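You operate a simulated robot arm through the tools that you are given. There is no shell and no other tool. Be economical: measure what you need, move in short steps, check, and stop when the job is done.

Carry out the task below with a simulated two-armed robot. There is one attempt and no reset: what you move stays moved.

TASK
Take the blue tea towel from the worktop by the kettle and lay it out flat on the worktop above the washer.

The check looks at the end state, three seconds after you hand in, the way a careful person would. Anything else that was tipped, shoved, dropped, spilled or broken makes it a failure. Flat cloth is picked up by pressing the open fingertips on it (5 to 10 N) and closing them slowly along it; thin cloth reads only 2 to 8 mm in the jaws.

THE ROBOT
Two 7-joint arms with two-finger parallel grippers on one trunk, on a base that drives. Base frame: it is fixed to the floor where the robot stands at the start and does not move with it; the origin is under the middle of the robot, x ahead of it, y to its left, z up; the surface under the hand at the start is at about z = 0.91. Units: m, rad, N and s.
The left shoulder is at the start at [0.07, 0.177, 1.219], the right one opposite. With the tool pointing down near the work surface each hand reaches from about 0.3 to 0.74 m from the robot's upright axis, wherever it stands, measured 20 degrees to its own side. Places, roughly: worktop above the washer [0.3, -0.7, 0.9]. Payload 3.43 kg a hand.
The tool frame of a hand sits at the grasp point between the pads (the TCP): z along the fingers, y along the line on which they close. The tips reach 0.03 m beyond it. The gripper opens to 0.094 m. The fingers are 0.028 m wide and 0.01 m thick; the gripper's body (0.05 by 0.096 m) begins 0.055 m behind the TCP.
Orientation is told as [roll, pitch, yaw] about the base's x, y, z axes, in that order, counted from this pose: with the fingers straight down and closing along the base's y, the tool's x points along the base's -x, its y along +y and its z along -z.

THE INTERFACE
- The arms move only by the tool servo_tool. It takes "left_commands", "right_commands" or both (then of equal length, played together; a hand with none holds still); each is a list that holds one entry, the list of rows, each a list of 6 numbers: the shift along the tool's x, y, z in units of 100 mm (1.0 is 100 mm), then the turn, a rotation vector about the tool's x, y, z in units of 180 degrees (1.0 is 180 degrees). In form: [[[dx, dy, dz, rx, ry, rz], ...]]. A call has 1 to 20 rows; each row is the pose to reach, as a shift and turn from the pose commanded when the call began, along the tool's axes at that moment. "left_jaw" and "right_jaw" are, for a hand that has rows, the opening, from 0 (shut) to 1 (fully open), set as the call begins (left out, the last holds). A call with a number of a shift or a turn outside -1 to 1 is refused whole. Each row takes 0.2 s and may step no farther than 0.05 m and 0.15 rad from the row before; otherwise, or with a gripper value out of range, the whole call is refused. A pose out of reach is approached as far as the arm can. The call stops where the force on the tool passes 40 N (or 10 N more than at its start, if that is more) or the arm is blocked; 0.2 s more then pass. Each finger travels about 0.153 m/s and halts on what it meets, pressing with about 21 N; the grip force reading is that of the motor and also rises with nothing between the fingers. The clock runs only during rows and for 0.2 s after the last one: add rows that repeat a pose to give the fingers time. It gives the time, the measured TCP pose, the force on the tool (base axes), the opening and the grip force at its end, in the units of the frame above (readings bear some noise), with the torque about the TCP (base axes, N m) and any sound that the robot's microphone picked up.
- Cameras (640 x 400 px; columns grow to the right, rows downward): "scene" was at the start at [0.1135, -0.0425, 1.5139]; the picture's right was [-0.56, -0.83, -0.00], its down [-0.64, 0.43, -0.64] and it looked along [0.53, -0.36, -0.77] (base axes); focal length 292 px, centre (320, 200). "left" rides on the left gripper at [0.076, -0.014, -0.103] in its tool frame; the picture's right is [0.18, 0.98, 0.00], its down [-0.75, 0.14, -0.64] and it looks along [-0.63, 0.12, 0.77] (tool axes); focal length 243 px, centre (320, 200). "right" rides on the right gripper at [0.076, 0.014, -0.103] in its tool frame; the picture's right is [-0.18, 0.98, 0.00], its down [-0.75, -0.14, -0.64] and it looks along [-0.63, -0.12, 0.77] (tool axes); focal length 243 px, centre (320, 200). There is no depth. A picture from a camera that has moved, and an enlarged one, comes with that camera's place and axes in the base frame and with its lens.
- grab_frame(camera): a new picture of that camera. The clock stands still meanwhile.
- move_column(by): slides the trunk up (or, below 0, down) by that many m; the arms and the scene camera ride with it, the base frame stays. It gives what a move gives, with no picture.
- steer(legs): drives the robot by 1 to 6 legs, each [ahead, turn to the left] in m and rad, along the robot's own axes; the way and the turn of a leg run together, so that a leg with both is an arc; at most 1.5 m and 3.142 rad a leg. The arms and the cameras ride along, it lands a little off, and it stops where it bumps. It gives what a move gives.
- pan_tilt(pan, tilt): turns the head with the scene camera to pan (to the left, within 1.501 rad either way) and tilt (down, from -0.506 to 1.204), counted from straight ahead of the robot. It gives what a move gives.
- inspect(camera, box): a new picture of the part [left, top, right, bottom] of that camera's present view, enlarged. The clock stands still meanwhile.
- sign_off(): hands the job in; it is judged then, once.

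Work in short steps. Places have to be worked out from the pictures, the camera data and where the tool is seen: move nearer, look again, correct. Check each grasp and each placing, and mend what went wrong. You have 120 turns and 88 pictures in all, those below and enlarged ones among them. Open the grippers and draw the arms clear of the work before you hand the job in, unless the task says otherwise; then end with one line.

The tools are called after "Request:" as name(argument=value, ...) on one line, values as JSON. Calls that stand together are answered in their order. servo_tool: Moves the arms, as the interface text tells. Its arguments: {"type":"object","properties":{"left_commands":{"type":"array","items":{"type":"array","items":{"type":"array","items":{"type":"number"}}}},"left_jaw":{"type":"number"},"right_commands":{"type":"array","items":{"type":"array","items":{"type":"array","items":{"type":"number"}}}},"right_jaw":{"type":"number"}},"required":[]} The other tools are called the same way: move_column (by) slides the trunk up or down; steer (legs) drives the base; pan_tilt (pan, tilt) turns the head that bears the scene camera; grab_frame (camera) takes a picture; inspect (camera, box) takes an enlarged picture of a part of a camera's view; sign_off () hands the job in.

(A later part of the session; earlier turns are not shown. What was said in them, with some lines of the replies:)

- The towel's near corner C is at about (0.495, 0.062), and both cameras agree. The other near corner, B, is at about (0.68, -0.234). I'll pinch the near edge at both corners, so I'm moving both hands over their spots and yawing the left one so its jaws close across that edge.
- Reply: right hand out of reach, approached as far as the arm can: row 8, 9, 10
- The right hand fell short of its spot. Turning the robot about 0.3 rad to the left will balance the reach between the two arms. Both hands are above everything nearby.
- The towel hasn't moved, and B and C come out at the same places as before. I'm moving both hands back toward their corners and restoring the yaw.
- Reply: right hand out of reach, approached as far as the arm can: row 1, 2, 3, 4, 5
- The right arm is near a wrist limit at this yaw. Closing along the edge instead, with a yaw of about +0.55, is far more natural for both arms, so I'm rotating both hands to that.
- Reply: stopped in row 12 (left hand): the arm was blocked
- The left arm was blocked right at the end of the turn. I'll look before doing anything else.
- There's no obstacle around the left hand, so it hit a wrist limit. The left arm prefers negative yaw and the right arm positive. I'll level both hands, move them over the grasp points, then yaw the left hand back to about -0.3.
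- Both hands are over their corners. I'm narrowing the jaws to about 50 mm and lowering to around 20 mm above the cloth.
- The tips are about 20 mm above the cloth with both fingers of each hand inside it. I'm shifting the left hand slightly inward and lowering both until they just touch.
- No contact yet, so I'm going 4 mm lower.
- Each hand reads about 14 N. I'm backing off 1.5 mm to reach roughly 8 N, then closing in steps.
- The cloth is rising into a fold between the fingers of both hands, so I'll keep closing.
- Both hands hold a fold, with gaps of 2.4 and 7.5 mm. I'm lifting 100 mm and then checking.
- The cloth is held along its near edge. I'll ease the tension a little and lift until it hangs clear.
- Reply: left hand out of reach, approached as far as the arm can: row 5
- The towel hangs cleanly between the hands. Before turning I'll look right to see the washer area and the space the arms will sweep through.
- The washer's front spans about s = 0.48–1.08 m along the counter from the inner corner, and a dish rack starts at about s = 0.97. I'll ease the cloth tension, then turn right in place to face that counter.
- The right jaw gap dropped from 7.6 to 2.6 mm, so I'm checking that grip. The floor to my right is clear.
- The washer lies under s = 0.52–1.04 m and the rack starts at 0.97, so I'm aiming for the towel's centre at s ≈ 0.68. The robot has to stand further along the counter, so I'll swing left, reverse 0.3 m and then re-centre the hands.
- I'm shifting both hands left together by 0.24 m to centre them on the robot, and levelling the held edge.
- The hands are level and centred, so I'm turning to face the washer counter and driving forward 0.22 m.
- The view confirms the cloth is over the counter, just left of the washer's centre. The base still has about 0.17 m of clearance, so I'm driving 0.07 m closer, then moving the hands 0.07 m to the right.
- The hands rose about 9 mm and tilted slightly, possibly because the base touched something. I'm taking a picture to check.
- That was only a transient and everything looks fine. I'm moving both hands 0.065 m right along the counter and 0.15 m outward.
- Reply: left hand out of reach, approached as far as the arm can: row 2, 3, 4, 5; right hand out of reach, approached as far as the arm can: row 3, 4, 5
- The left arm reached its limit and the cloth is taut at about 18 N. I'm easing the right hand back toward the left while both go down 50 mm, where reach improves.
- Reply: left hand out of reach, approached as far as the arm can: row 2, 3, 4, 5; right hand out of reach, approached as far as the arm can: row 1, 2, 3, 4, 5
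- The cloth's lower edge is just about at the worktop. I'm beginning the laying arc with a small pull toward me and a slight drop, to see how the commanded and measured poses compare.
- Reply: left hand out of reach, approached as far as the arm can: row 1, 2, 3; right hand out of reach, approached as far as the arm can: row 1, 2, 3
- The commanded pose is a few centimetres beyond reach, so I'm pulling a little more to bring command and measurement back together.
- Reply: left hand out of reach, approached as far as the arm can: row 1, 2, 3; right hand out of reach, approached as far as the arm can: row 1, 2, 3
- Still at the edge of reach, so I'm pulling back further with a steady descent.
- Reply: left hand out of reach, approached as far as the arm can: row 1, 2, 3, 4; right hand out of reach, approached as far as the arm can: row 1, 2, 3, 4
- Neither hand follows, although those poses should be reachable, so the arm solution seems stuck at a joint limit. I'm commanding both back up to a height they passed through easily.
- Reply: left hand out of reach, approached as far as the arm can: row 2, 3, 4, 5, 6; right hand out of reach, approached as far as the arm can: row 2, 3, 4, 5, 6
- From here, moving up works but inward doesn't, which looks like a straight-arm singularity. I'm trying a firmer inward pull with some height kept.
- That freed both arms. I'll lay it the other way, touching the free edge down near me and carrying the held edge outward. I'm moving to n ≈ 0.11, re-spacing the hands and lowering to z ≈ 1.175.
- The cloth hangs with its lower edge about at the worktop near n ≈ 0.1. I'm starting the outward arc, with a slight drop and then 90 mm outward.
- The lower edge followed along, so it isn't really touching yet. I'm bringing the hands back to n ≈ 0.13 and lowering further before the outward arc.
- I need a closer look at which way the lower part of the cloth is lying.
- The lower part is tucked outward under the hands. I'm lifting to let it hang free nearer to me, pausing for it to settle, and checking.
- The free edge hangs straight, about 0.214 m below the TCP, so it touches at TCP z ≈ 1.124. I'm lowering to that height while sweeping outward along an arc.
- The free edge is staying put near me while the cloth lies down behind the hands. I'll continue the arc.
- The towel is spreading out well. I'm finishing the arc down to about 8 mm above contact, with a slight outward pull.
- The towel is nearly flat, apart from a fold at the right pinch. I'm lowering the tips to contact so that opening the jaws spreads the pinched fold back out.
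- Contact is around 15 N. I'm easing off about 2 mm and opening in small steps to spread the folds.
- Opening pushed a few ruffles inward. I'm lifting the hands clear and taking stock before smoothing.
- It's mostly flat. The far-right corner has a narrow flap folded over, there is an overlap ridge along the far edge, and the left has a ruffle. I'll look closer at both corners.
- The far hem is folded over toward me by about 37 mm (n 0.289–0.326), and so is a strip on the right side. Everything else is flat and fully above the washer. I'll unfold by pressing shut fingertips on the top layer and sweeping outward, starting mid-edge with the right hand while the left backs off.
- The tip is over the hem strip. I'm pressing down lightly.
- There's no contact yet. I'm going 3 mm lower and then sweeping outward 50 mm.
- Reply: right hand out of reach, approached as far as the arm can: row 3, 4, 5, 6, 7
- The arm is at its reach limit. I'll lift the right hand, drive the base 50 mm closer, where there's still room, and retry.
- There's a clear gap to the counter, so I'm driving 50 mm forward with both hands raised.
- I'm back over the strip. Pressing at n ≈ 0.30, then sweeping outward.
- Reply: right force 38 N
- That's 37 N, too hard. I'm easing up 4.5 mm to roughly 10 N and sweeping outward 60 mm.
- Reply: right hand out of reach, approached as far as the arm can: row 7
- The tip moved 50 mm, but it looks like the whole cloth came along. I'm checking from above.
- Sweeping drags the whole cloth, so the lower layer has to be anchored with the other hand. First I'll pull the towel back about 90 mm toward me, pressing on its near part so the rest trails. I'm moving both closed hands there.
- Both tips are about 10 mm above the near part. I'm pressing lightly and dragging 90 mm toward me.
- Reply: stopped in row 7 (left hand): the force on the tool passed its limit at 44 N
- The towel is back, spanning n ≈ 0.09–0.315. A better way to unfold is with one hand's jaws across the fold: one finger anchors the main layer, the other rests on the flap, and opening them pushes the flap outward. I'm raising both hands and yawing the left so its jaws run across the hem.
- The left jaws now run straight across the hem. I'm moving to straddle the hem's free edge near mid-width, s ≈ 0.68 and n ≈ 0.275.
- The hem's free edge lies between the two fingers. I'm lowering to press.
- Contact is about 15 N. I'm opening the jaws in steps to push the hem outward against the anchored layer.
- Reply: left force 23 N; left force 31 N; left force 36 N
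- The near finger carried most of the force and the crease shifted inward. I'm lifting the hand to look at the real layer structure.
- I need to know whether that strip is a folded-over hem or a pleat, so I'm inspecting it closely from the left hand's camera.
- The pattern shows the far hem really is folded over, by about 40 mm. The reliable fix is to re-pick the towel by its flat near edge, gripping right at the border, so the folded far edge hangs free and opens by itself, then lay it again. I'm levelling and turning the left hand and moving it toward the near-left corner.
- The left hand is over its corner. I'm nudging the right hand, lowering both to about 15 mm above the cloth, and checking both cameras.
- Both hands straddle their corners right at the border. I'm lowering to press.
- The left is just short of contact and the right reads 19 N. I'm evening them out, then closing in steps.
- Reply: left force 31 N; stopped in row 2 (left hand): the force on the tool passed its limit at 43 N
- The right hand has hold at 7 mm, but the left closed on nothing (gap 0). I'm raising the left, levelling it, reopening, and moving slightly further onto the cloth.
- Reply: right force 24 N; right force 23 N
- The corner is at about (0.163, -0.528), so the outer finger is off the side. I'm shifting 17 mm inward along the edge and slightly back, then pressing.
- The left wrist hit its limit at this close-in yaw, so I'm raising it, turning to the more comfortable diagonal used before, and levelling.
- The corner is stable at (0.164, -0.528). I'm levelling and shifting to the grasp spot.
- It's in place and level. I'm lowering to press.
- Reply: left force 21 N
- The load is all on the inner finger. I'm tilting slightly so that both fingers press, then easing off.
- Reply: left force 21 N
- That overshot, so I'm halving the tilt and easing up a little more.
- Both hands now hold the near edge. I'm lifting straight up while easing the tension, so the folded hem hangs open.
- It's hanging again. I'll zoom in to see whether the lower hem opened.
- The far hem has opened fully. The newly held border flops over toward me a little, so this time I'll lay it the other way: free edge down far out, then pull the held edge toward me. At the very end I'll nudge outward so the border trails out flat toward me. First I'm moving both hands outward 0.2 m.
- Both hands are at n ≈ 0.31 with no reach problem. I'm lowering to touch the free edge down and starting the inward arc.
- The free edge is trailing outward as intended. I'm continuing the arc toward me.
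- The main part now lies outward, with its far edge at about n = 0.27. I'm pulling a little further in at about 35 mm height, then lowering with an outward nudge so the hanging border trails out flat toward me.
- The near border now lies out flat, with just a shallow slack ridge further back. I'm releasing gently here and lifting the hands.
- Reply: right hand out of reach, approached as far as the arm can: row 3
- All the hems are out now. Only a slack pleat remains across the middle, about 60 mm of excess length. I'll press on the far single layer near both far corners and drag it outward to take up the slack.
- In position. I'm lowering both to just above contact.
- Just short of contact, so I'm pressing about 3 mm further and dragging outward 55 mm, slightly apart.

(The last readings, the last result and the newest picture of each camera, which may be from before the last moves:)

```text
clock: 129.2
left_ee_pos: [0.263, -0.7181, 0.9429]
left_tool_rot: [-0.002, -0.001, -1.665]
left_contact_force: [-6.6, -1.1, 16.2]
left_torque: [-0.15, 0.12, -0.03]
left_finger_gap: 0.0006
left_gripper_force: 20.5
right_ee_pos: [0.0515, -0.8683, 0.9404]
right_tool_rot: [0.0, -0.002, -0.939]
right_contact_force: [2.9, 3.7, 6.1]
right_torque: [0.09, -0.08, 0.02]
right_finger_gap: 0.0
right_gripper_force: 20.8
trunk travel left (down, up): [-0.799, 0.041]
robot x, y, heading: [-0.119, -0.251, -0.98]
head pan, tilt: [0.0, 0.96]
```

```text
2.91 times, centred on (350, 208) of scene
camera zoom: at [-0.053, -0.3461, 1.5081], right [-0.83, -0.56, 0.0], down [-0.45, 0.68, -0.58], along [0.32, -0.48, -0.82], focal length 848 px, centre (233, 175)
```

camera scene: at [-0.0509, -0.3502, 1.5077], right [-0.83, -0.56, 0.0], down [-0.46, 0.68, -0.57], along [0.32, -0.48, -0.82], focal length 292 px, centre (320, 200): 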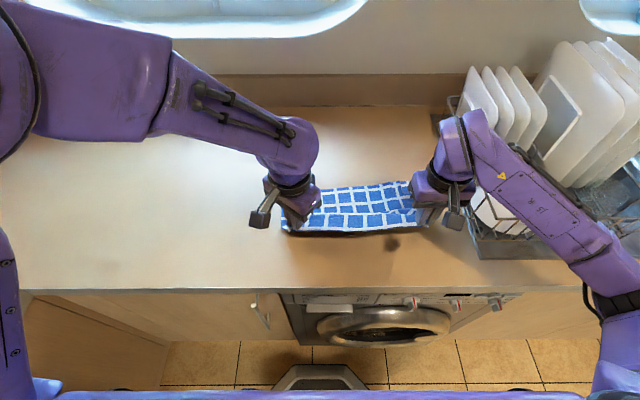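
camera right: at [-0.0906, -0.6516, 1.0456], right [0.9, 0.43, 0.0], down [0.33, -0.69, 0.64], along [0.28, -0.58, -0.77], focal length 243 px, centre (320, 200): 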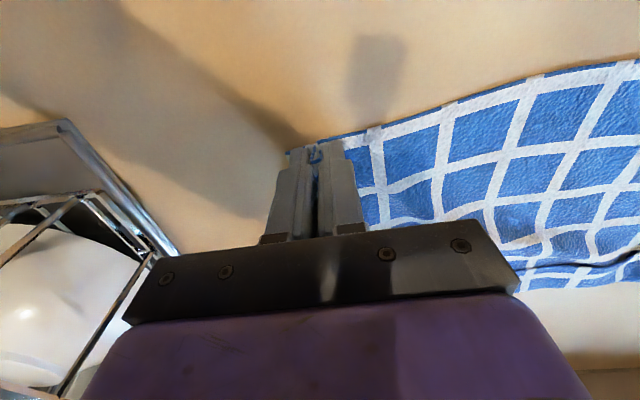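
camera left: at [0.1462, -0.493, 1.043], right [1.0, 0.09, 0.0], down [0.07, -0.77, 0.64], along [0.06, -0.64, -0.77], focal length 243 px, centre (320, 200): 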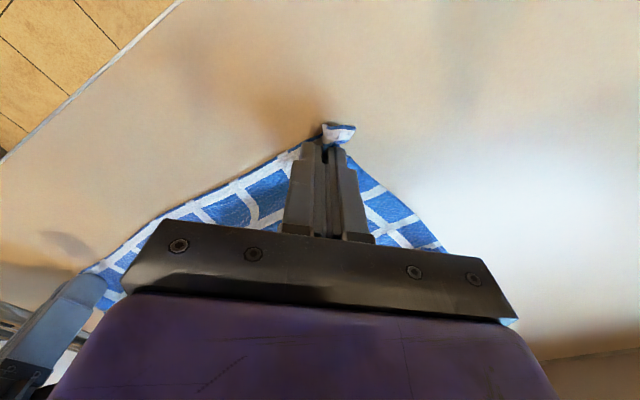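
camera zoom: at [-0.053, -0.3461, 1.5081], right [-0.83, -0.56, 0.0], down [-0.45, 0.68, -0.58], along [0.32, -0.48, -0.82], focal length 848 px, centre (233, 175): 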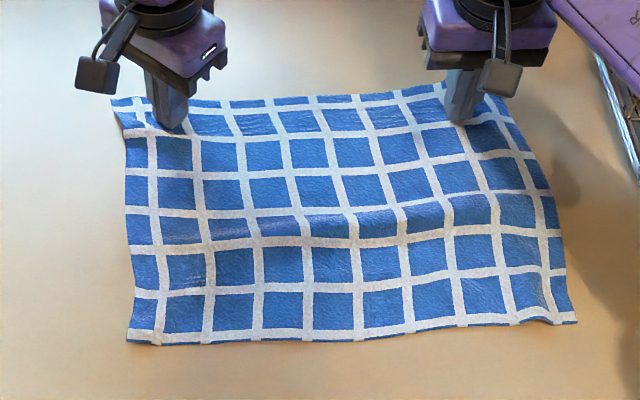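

The pleat has opened and only a faint ridge is left. I'm dragging another 15 mm outward, then lifting clear.

Request:
servo_tool(left_commands=[[[-0.05, 0.035, 0, 0, 0, 0], [-0.09, 0.07, 0, 0, 0, 0], [-0.12, 0.095, 0, 0, 0, 0], [-0.12, 0.095, 0, 0, 0, 0]]], right_commands=[[[-0.06, 0, 0.005, 0, 0, 0], [-0.12, 0, 0.005, 0, 0, 0], [-0.15, 0, 0.005, 0, 0, 0], [-0.15, 0, 0.005, 0, 0, 0]]])

Request:
servo_tool(left_commands=[[[0, 0, -0.2, 0, 0, 0], [0, 0, -0.5, 0, 0, 0], [0, 0, -1.0, 0, 0, 0]]], right_commands=[[[0, 0, -0.2, 0, 0, 0], [0, 0, -0.5, 0, 0, 0], [0, 0, -1.0, 0, 0, 0]]])

Request:
inspect(camera="scene", box=[240, 140, 460, 277])

```text
clock: 130.2
left_ee_pos: [0.2711, -0.7286, 0.9414]
left_tool_rot: [0.0, -0.001, -1.665]
left_contact_force: [-3.8, 4.4, 26.8]
left_torque: [-0.02, 0.07, 0.0]
left_finger_gap: 0.0001
left_gripper_force: 20.6
right_ee_pos: [0.0598, -0.8786, 0.9417]
right_tool_rot: [-0.002, -0.002, -0.941]
right_contact_force: [1.7, 0.3, 0.6]
right_torque: [0.04, -0.03, 0.01]
right_finger_gap: 0.0
right_gripper_force: 20.8
trunk travel left (down, up): [-0.799, 0.041]
robot x, y, heading: [-0.1173, -0.2475, -0.978]
head pan, tilt: [0.0, 0.96]
```

```text
clock: 131.0
left_ee_pos: [0.2726, -0.7308, 1.0392]
left_tool_rot: [-0.004, 0.003, -1.664]
left_contact_force: [-0.1, 0.4, 0.0]
left_torque: [-0.02, 0.01, 0.01]
left_finger_gap: 0.0
left_gripper_force: 21.4
right_ee_pos: [0.061, -0.8836, 1.04]
right_tool_rot: [-0.003, 0.002, -0.941]
right_contact_force: [-0.2, 0.5, -0.4]
right_torque: [0.0, -0.02, 0.0]
right_finger_gap: 0.0001
right_gripper_force: 20.7
trunk travel left (down, up): [-0.799, 0.041]
robot x, y, heading: [-0.1185, -0.2526, -0.985]
head pan, tilt: [0.0, 0.96]
```

```text
2.91 times, centred on (350, 208) of scene
camera zoom: at [-0.051, -0.3483, 1.5075], right [-0.83, -0.56, 0.0], down [-0.46, 0.68, -0.57], along [0.32, -0.48, -0.82], focal length 848 px, centre (233, 175)
```

zoom: 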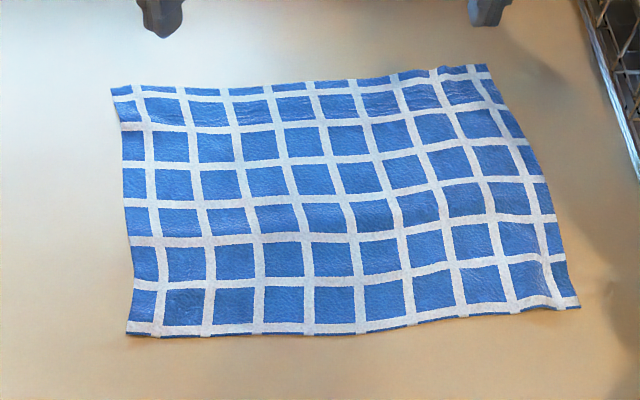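

The towel is flat with all its hems out, lying above the washer and clear of the rack. I'm opening the grippers, raising the arms, and backing the robot away.

Request:
servo_tool(left_commands=[[[0, 0, -0.3, 0, 0, 0], [0, 0, -0.6, 0, 0, 0], [0.1, 0, -0.9, 0, 0, 0]]], right_commands=[[[0, 0, -0.3, 0, 0, 0], [0, 0, -0.6, 0, 0, 0], [0.1, 0, -0.9, 0, 0, 0]]], left_jaw=1.0, right_jaw=1.0)

Request:
steer(legs=[[-0.3, 0]])

Request:
grab_frame(camera="scene")

```text
clock: 131.8
left_ee_pos: [0.2732, -0.7208, 1.1305]
left_tool_rot: [-0.004, 0.003, -1.666]
left_contact_force: [-0.6, -0.2, -0.1]
left_torque: [-0.03, -0.05, -0.06]
left_finger_gap: 0.0942
left_gripper_force: 0.0
right_ee_pos: [0.0526, -0.8751, 1.1322]
right_tool_rot: [-0.002, 0.002, -0.94]
right_contact_force: [0.0, 0.4, 0.1]
right_torque: [-0.02, -0.02, -0.01]
right_finger_gap: 0.0939
right_gripper_force: 0.0
trunk travel left (down, up): [-0.799, 0.041]
robot x, y, heading: [-0.1146, -0.2531, -0.981]
head pan, tilt: [0.0, 0.96]
```

```text
clock: 133.9
left_ee_pos: [0.1059, -0.4713, 1.128]
left_tool_rot: [-0.005, 0.006, -1.666]
left_contact_force: [-0.6, -0.4, -0.4]
left_torque: [-0.01, -0.02, 0.02]
left_finger_gap: 0.094
left_gripper_force: 0.0
right_ee_pos: [-0.1129, -0.6244, 1.1286]
right_tool_rot: [0.0, 0.003, -0.941]
right_contact_force: [-0.7, -0.4, 0.0]
right_torque: [0.0, 0.0, -0.01]
right_finger_gap: 0.094
right_gripper_force: 0.0
trunk travel left (down, up): [-0.799, 0.041]
robot x, y, heading: [-0.2835, 0.0053, -0.982]
head pan, tilt: [0.0, 0.96]
```

```text
8 pictures are left
camera scene: at [-0.2183, -0.0995, 1.5074], right [-0.83, -0.56, 0.0], down [-0.46, 0.68, -0.57], along [0.32, -0.48, -0.82], focal length 292 px, centre (320, 200)
```

scene: 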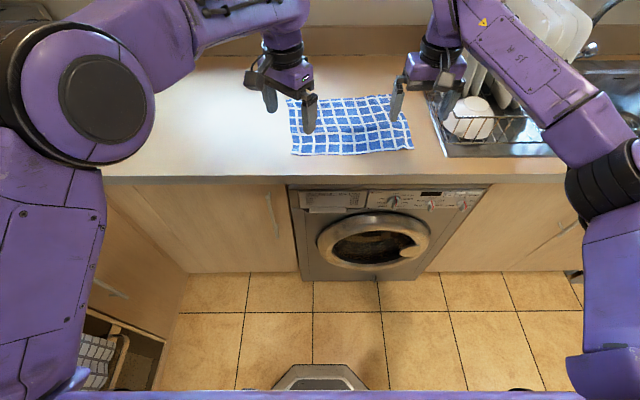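

The towel lies flat on the worktop directly above the washer. The rack and everything else in view look undisturbed, and both hands are open and clear, so I'm handing in.

Request:
sign_off()

```text
The job is handed in.
```

The blue tea towel is laid out flat on the worktop above the washer, with a faint ridge across its middle. The grippers are open, the arms are clear, and nothing else looked disturbed in the last picture.
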